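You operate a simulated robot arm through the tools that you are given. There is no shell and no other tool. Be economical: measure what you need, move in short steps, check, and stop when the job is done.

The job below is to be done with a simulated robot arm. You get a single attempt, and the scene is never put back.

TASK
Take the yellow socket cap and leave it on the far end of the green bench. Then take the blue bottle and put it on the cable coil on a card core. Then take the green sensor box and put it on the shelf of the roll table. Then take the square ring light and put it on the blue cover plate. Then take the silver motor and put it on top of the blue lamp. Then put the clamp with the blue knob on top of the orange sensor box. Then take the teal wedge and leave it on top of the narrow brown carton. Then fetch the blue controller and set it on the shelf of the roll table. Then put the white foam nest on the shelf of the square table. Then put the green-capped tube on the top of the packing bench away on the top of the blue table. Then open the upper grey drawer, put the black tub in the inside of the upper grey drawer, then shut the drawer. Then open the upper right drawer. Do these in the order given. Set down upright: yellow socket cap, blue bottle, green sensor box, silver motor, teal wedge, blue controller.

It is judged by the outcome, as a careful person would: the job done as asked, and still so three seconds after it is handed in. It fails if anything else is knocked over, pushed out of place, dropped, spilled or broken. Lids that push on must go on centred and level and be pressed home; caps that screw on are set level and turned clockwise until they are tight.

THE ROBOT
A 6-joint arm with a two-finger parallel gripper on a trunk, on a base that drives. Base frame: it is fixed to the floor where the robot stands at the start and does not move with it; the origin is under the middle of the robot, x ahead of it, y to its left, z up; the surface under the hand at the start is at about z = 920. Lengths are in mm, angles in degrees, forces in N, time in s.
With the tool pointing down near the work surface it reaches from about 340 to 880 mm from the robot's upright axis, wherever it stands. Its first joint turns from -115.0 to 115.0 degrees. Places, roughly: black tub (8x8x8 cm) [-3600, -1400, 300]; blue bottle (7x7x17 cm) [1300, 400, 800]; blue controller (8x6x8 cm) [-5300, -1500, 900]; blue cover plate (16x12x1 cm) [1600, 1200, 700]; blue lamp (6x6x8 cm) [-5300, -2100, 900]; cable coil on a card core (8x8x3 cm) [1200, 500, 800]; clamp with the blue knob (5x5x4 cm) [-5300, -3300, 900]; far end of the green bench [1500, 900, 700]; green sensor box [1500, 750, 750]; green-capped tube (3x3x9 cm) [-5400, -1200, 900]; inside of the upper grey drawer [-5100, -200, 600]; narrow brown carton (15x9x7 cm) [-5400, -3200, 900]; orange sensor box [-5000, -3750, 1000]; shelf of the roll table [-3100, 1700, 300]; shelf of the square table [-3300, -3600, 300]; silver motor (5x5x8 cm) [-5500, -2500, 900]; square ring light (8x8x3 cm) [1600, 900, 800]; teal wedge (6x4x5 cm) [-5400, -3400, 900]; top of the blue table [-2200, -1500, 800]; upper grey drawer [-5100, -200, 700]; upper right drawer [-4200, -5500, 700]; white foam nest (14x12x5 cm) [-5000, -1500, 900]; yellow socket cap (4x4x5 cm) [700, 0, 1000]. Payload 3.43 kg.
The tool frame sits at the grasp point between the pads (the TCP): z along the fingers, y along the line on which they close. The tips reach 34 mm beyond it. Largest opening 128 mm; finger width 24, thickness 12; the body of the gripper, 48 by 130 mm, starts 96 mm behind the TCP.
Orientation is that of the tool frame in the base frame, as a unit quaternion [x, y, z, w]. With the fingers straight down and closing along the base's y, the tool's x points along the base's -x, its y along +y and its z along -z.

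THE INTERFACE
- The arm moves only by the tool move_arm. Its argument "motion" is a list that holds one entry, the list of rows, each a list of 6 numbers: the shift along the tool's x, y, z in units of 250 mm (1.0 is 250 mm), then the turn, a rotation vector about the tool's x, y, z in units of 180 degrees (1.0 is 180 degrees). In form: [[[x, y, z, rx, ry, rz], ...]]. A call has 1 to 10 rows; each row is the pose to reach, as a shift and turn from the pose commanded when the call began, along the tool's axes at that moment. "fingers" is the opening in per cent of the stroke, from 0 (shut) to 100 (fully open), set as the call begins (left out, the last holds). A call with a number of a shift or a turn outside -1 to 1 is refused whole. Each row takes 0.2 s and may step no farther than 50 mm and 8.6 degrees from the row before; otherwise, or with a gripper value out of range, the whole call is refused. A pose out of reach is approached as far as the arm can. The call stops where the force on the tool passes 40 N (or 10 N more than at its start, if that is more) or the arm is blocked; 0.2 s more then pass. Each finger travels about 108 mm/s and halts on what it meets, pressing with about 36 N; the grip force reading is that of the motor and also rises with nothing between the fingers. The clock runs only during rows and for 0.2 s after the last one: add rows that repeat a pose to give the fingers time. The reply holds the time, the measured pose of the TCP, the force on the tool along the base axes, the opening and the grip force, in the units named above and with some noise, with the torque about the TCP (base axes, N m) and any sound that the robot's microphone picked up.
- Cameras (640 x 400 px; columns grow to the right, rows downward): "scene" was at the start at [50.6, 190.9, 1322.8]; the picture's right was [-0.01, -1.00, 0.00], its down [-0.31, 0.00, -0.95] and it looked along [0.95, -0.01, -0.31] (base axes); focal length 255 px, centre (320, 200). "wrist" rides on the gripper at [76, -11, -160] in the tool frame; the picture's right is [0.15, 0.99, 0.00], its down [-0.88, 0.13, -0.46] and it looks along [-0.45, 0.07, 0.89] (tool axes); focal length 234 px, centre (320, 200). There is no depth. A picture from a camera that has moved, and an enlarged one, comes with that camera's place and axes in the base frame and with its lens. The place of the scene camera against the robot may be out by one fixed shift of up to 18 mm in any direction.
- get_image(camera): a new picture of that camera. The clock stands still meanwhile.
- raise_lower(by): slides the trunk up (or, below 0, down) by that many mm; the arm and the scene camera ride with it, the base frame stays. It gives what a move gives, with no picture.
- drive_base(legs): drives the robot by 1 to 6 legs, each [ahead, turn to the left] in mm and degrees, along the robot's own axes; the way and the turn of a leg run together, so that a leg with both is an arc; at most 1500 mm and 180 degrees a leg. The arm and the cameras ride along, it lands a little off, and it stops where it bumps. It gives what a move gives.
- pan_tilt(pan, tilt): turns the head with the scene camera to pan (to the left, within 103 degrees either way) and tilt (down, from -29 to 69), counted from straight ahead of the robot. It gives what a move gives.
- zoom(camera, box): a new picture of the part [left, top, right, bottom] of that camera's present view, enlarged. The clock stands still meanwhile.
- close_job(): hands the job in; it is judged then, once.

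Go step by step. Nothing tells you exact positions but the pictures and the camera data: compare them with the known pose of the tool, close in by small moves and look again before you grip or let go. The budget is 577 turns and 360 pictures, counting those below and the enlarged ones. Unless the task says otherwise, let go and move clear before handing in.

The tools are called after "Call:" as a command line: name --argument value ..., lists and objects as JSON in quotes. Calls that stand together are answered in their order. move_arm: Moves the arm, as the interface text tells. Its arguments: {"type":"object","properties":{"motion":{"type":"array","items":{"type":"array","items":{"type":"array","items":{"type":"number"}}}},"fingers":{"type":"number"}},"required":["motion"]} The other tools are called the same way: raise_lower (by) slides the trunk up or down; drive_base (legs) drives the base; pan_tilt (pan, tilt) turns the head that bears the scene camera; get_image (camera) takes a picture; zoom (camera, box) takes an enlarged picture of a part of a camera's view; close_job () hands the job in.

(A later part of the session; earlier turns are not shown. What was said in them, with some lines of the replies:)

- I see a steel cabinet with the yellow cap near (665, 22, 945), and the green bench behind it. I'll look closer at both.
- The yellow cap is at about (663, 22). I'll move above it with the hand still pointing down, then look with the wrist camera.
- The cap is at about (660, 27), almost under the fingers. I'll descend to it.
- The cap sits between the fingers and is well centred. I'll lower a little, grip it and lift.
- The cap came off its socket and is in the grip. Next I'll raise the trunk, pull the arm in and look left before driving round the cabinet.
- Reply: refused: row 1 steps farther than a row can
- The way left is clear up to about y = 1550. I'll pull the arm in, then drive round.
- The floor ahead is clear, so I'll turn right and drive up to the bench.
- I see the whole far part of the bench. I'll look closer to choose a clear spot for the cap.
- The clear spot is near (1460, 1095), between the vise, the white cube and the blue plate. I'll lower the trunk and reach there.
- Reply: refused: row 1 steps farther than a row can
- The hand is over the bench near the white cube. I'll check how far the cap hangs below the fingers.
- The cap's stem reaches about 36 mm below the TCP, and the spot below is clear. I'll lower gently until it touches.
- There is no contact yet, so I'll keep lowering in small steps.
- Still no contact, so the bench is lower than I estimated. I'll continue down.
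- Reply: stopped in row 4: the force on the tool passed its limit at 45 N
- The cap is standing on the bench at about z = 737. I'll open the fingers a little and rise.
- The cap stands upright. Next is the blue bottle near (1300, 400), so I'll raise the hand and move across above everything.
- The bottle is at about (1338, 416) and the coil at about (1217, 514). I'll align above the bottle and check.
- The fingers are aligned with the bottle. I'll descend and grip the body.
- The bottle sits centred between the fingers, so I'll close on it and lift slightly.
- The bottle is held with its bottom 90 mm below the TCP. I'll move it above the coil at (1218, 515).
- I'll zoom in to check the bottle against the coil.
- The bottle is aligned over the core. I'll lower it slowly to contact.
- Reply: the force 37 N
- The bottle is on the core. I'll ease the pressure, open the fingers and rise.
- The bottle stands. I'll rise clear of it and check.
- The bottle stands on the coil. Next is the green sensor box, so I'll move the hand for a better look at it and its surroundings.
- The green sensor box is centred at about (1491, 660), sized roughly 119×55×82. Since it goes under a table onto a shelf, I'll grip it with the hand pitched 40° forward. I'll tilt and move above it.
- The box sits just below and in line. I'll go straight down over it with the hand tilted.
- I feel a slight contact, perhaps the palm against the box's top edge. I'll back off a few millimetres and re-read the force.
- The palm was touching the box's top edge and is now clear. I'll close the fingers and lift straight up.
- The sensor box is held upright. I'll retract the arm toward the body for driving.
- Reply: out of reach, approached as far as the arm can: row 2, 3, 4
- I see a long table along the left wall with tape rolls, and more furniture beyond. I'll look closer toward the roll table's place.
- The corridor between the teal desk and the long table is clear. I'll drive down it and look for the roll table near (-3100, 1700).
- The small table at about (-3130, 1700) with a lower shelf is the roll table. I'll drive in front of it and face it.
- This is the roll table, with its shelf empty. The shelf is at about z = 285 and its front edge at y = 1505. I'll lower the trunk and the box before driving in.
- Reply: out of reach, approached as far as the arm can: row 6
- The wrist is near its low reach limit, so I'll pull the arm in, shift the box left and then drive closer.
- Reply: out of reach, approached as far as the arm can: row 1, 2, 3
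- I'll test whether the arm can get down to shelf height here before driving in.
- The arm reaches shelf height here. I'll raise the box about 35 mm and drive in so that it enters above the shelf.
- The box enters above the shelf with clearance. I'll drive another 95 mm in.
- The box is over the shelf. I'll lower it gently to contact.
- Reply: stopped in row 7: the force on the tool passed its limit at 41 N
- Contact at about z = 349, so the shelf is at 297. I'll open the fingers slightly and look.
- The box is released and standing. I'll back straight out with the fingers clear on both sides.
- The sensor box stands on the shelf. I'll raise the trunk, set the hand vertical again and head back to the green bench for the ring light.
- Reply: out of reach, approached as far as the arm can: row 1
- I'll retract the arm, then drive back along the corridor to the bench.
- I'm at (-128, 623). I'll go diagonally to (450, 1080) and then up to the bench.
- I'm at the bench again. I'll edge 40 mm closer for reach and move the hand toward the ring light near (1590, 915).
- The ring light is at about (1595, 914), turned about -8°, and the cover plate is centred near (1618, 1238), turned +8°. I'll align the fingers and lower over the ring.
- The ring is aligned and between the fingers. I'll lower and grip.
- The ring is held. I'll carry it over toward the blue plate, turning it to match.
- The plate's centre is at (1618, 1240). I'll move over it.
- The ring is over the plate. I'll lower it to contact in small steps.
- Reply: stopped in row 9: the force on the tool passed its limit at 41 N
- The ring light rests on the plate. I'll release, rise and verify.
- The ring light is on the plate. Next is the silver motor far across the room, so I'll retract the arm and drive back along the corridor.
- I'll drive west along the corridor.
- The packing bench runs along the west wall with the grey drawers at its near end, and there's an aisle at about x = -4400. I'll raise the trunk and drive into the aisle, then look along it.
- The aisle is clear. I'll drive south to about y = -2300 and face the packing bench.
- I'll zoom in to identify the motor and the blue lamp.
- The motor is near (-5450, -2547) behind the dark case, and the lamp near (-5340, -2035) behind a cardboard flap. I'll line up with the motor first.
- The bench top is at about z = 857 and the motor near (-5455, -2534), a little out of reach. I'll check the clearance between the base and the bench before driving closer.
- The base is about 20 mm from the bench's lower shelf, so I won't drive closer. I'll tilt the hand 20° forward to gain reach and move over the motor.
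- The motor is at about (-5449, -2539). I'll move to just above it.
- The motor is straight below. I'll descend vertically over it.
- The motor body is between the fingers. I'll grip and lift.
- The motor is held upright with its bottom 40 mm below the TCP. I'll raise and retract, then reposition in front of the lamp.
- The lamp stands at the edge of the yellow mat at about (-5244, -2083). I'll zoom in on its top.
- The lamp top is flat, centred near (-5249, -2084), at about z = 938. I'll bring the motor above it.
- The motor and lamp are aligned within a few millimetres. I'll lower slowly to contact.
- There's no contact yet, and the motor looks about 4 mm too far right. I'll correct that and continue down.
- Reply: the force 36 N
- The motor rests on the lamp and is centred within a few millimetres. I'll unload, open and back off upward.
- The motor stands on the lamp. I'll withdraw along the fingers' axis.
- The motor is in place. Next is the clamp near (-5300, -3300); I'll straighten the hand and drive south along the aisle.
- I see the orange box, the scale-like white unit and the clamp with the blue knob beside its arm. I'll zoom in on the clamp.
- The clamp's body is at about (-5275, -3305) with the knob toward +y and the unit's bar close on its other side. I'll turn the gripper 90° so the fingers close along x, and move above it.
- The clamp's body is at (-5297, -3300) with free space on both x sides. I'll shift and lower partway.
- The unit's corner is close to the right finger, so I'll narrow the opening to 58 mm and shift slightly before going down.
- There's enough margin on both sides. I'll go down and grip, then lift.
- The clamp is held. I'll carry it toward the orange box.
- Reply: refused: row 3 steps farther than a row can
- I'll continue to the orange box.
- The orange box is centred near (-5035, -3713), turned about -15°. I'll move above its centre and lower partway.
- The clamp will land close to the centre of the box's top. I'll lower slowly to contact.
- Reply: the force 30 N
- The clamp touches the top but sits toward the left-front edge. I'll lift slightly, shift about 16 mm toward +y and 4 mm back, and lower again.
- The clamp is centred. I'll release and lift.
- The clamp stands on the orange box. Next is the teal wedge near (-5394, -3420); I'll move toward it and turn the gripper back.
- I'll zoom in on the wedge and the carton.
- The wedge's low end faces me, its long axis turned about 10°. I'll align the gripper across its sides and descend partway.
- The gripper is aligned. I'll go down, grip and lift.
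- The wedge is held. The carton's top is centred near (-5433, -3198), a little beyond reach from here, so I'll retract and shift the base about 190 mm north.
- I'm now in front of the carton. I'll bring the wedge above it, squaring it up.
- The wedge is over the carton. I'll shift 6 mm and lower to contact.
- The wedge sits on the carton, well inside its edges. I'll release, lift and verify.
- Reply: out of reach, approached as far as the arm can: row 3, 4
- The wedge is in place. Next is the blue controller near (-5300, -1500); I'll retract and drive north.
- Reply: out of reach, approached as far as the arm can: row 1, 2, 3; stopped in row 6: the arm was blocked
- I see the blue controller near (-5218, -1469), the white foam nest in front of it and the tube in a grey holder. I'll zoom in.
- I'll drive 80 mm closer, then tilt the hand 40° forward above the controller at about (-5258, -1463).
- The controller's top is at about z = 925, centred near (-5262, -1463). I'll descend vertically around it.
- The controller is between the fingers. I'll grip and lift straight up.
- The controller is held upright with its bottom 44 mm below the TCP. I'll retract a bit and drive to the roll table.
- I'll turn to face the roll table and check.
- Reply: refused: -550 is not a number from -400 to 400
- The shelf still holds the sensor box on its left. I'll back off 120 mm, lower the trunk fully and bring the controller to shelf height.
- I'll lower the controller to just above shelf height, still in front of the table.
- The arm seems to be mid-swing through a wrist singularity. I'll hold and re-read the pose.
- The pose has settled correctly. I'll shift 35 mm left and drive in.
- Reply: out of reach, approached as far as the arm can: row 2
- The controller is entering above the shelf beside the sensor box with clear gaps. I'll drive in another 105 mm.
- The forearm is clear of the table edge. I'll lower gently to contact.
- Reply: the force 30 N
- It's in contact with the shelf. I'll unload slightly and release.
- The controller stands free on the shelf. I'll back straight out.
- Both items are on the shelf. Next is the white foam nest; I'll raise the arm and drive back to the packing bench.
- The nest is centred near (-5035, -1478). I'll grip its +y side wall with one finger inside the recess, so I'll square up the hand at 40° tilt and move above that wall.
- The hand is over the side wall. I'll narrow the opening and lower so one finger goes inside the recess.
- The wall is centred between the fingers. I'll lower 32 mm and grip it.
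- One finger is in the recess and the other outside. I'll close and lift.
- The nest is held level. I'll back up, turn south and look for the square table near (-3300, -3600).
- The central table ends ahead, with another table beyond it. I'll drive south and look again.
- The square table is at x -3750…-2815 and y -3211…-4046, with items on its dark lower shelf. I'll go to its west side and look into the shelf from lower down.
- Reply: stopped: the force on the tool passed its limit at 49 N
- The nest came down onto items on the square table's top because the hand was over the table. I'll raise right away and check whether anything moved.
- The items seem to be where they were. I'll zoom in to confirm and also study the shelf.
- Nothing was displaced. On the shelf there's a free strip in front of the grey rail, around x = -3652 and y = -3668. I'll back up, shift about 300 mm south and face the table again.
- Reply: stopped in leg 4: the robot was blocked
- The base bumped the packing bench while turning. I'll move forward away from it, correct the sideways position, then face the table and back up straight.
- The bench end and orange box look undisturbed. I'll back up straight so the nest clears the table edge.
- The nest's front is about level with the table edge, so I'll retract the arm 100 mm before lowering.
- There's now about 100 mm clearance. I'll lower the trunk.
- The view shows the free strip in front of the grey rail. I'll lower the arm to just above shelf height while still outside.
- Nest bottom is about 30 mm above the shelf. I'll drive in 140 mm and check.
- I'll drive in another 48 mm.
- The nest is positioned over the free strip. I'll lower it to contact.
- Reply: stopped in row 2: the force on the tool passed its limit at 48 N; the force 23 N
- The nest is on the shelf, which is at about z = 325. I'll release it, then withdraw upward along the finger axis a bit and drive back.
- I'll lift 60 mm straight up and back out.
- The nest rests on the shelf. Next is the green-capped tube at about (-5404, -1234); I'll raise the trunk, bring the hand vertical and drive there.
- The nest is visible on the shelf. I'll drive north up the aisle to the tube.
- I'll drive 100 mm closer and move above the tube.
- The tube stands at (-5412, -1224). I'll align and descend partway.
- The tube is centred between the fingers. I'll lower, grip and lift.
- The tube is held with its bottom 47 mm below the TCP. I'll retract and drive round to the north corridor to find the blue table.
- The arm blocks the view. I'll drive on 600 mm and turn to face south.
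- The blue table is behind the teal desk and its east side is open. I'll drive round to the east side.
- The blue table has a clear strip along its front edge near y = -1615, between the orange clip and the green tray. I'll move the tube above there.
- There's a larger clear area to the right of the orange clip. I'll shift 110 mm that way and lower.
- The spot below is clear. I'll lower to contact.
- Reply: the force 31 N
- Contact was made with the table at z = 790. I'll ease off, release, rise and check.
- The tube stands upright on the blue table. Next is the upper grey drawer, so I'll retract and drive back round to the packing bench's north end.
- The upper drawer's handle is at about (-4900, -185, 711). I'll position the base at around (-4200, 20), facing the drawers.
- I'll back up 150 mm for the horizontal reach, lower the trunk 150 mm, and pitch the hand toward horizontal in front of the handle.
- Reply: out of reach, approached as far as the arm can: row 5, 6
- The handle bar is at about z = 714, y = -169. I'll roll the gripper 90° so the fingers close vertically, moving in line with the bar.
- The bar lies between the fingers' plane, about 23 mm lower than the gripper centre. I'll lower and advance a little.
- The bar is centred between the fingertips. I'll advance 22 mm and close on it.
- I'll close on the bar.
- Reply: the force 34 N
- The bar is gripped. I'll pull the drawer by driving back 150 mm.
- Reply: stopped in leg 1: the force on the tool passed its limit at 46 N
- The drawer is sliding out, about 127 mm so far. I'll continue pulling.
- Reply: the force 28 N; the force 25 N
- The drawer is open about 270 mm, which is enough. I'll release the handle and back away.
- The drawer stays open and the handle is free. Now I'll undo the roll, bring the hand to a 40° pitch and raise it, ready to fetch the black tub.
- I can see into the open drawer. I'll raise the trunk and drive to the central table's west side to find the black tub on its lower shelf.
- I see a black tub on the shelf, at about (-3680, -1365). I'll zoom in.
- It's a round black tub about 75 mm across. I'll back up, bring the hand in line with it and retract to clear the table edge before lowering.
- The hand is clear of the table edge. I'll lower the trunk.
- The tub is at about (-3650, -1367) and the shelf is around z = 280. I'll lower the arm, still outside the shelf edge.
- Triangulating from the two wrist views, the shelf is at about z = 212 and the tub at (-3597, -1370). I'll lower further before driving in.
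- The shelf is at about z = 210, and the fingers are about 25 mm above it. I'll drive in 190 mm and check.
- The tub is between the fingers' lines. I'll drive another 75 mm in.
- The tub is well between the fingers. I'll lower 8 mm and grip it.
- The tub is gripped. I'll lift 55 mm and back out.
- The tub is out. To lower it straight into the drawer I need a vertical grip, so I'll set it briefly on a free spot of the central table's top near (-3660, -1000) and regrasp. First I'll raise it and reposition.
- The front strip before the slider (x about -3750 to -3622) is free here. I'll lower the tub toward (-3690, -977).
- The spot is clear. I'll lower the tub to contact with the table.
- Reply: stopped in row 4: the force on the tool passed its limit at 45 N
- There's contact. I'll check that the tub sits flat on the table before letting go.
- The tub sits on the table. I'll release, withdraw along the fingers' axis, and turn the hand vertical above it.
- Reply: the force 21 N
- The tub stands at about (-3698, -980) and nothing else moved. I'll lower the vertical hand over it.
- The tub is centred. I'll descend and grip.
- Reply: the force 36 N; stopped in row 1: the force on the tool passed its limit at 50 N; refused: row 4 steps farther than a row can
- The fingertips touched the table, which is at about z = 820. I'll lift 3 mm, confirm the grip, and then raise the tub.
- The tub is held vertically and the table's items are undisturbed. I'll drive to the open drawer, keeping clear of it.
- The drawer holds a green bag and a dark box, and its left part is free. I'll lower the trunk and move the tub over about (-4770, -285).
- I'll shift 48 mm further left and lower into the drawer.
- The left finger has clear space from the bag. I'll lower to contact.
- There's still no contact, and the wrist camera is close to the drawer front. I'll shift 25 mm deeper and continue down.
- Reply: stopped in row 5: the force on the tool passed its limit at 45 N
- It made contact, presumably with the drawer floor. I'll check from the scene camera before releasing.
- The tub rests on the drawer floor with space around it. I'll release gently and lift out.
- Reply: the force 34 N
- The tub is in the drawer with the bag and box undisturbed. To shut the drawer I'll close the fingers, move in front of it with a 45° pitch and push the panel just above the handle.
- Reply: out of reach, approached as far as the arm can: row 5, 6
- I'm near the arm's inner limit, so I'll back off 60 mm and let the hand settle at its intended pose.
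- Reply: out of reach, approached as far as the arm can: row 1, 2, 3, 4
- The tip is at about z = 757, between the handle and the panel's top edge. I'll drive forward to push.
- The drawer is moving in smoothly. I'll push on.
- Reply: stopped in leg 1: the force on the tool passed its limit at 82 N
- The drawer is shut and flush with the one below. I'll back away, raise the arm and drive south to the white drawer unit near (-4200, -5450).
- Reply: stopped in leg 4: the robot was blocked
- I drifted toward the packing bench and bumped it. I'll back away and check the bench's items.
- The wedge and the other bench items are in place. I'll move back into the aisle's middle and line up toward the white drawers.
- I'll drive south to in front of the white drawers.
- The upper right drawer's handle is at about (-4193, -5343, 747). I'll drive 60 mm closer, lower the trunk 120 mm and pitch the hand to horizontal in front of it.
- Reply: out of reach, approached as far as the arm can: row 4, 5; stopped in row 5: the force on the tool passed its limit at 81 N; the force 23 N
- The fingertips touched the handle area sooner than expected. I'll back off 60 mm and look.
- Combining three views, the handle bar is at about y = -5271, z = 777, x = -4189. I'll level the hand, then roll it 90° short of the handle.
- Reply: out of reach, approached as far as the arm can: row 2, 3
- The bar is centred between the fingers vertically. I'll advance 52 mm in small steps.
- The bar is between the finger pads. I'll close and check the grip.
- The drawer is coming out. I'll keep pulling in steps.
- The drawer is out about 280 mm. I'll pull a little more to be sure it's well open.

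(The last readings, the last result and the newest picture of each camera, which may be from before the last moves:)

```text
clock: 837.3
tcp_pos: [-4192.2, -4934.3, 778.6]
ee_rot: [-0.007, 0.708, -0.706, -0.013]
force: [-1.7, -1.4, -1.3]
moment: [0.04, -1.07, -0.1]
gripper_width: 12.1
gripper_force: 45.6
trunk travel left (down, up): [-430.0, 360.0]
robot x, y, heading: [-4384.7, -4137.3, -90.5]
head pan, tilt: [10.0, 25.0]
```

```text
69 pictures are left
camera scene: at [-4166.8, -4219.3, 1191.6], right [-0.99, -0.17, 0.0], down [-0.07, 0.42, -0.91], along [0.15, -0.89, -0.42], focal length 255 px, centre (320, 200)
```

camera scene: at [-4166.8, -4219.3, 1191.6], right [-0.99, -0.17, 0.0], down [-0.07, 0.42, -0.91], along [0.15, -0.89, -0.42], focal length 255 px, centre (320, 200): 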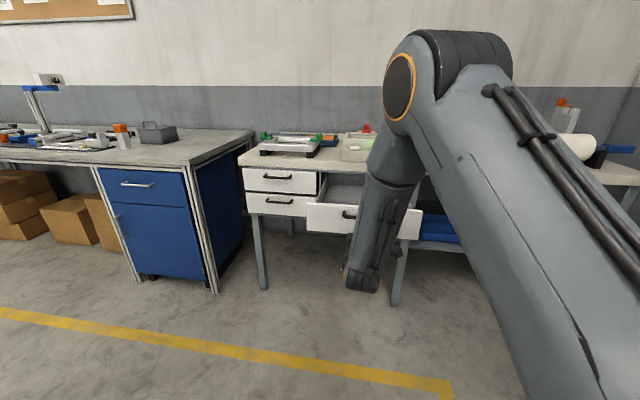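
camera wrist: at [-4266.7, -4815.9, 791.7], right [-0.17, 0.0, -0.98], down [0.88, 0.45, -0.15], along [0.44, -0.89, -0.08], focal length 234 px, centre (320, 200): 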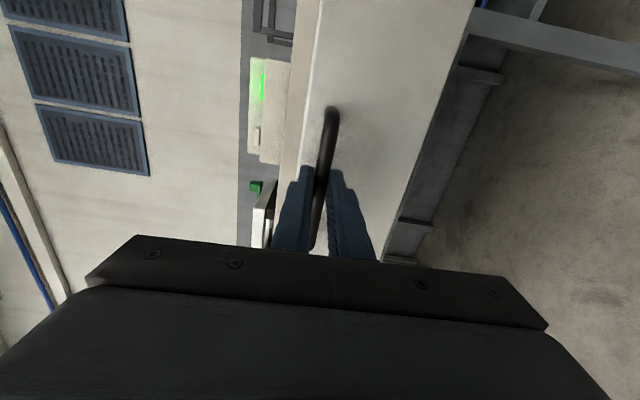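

I'll release the handle and back away.

Call:
move_arm --motion '[[[0, 0, 0, 0, 0, 0], [0, 0, 0, 0, 0, 0], [0, 0, 0, 0, 0, 0]]]' --fingers 42

Call:
drive_base --legs '[[-200, 0]]'

Call:
pan_tilt --pan 5 --tilt 25

Call:
get_image --camera "scene"

Call:
get_image --camera "wrist"

```text
clock: 838.1
tcp_pos: [-4192.4, -4935.1, 777.4]
ee_rot: [-0.007, 0.708, -0.706, -0.013]
force: [0.1, -0.5, 0.6]
moment: [-0.03, 0.02, 0.01]
gripper_width: 54.2
gripper_force: 0.1
trunk travel left (down, up): [-430.0, 360.0]
robot x, y, heading: [-4381.6, -4136.8, -90.2]
head pan, tilt: [10.0, 25.0]
```

```text
clock: 839.7
tcp_pos: [-4189.9, -4733.2, 778.7]
ee_rot: [-0.008, 0.708, -0.706, -0.012]
force: [-1.1, 1.2, 0.4]
moment: [0.02, 0.03, 0.0]
gripper_width: 53.7
gripper_force: 0.2
trunk travel left (down, up): [-430.0, 360.0]
robot x, y, heading: [-4379.7, -3934.8, -90.3]
head pan, tilt: [10.0, 25.0]
```

```text
clock: 840.3
tcp_pos: [-4188.5, -4734.1, 778.5]
ee_rot: [-0.008, 0.708, -0.706, -0.013]
force: [-0.1, -0.2, -0.1]
moment: [0.0, 0.01, -0.04]
gripper_width: 53.6
gripper_force: 0.1
trunk travel left (down, up): [-430.0, 360.0]
robot x, y, heading: [-4376.8, -3936.6, -90.4]
head pan, tilt: [5.0, 25.0]
```

```text
68 pictures are left
camera scene: at [-4173.0, -4018.4, 1191.6], right [-1.0, -0.08, 0.0], down [-0.03, 0.42, -0.91], along [0.07, -0.9, -0.42], focal length 255 px, centre (320, 200)
```

scene: 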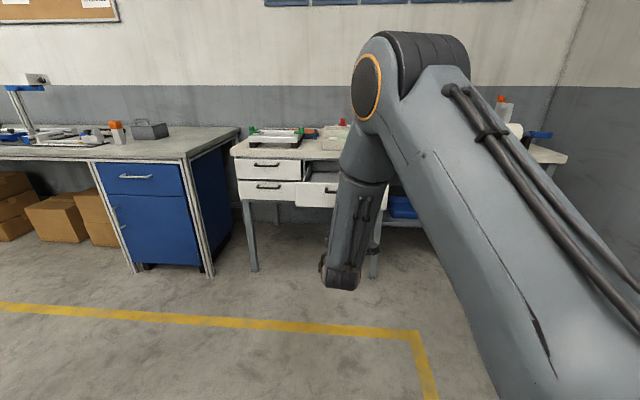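

```text
67 pictures are left
camera wrist: at [-4264.2, -4573.6, 791.7], right [-0.17, 0.0, -0.98], down [0.88, 0.45, -0.15], along [0.44, -0.89, -0.08], focal length 234 px, centre (320, 200)
```

wrist: 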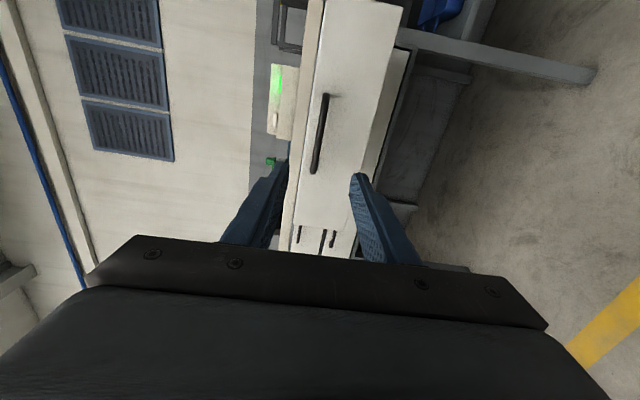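

The upper right drawer is open. Before handing in I'll check the orange box and clamp after the bump against the bench.

Call:
pan_tilt --pan -100 --tilt 30

Call:
get_image --camera "scene"

```text
clock: 842.2
tcp_pos: [-4190.7, -4732.3, 778.2]
ee_rot: [-0.007, 0.708, -0.706, -0.012]
force: [0.0, 0.3, -0.3]
moment: [0.02, 0.02, -0.02]
gripper_width: 53.6
gripper_force: 0.0
trunk travel left (down, up): [-430.0, 360.0]
robot x, y, heading: [-4377.6, -3936.3, -90.3]
head pan, tilt: [-100.0, 30.0]
```

```text
66 pictures are left
camera scene: at [-4269.4, -3910.3, 1183.6], right [0.18, 0.98, 0.0], down [0.49, -0.09, -0.87], along [-0.85, 0.16, -0.5], focal length 255 px, centre (320, 200)
```

scene: 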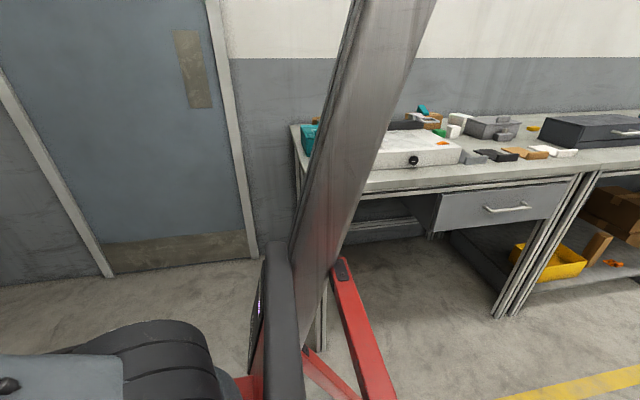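

The mast blocks the orange box, so I'll turn a bit to see it.

Call:
drive_base --legs '[[0, -35]]'

Call:
pan_tilt --pan -55 --tilt 25

Call:
get_image --camera "scene"

```text
clock: 844.3
tcp_pos: [-4698.2, -4690.7, 778.6]
ee_rot: [0.213, 0.675, -0.668, -0.232]
force: [0.1, 0.3, -0.8]
moment: [0.02, 0.0, 0.01]
gripper_width: 53.8
gripper_force: 0.0
trunk travel left (down, up): [-430.0, 360.0]
robot x, y, heading: [-4379.3, -3934.3, -126.6]
head pan, tilt: [-100.0, 30.0]
```

```text
clock: 845.4
tcp_pos: [-4698.2, -4690.6, 779.0]
ee_rot: [0.213, 0.675, -0.668, -0.232]
force: [0.2, -0.2, -0.4]
moment: [-0.02, -0.02, -0.03]
gripper_width: 53.7
gripper_force: 0.1
trunk travel left (down, up): [-430.0, 360.0]
robot x, y, heading: [-4382.9, -3931.9, -126.6]
head pan, tilt: [-55.0, 25.0]
```

```text
65 pictures are left
camera scene: at [-4303.0, -4041.6, 1191.6], right [0.03, 1.0, 0.0], down [0.42, -0.01, -0.91], along [-0.91, 0.03, -0.42], focal length 255 px, centre (320, 200)
```

scene: 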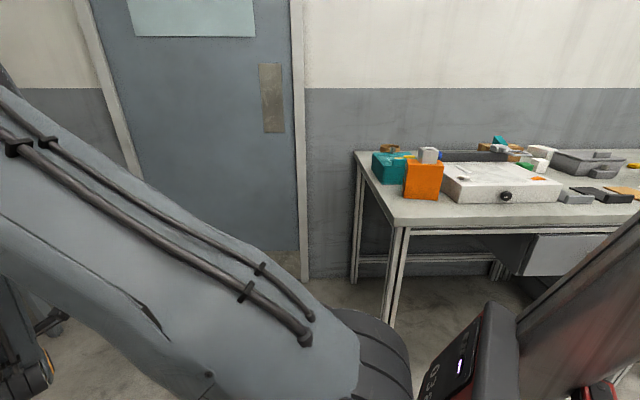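

The clamp still stands on the orange box. I'll also check the motor on the lamp from here.

Call:
drive_base --legs '[[0, -25]]'

Call:
pan_tilt --pan -95 --tilt 15

Call:
get_image --camera "scene"

```text
clock: 847.1
tcp_pos: [-4988.7, -4484.5, 778.5]
ee_rot: [0.356, 0.612, -0.601, -0.372]
force: [-0.5, 0.1, -0.7]
moment: [-0.05, 0.0, -0.03]
gripper_width: 54.0
gripper_force: 0.0
trunk travel left (down, up): [-430.0, 360.0]
robot x, y, heading: [-4380.3, -3936.3, -151.6]
head pan, tilt: [-55.0, 25.0]
```

```text
clock: 848.1
tcp_pos: [-4989.9, -4484.5, 778.0]
ee_rot: [0.355, 0.612, -0.601, -0.372]
force: [-0.6, -0.4, -0.7]
moment: [-0.01, -0.03, -0.01]
gripper_width: 53.9
gripper_force: 0.0
trunk travel left (down, up): [-430.0, 360.0]
robot x, y, heading: [-4383.7, -3935.4, -152.0]
head pan, tilt: [-95.0, 15.0]
```

```text
64 pictures are left
camera scene: at [-4308.2, -4018.5, 1207.8], right [0.92, 0.39, 0.0], down [0.1, -0.24, -0.97], along [-0.38, 0.89, -0.26], focal length 255 px, centre (320, 200)
```

scene: 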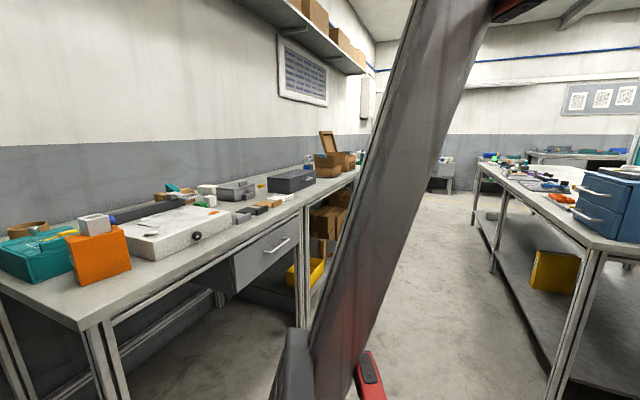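

Call:
zoom --camera "scene" --box '[240, 120, 400, 220]'

```text
4.00 times, centred on (320, 170) of scene
camera zoom: at [-4308.2, -4018.5, 1207.8], right [0.92, 0.39, 0.0], down [0.1, -0.24, -0.97], along [-0.38, 0.89, -0.26], focal length 1021 px, centre (320, 320)
```

zoom: 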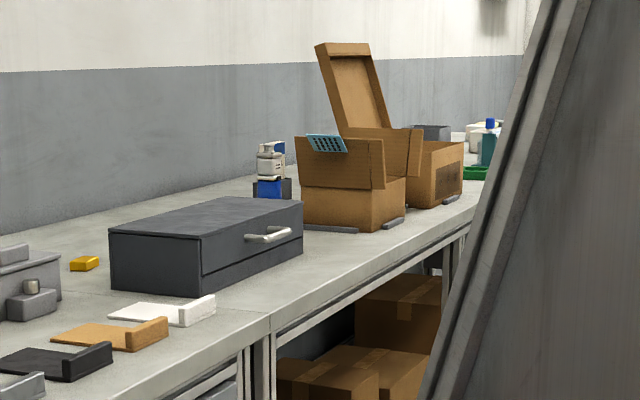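

The motor still stands on the blue lamp, and everything else I checked is in place. The gripper is empty and clear, so I'm handing the job in.

Call:
close_job

```text
The job is handed in.
```

The job is handed in: all twelve steps were done in order, and the six upright items stood upright when I released them.

A few contacts and nudges happened along the way:
- **Orange clip:** opening the fingers to release the tube slid the clip on the blue table by about 6 mm. I left it there.
- **Square table:** the foam nest came down on the clamp-like blocks on the table top while I was lowering the trunk, at about 49 N. I checked afterwards and the blocks had not visibly moved.
- **Packing bench:** the base bumped it twice. The clamp on the orange box, the wedge and the motor on the lamp were still in place afterwards.
- **White drawer unit:** the fingertips hit it at about 81 N before I gripped the handle. Nothing on top looked displaced.
- **Grey drawer:** it shut with a hard stop of about 82 N. It ended flush with the drawer below; I could not see inside afterwards.

The upper right drawer is pulled out about 320 mm and left open. I did not look again at the green bench or the roll table shelf after leaving them, but they looked right when I did.
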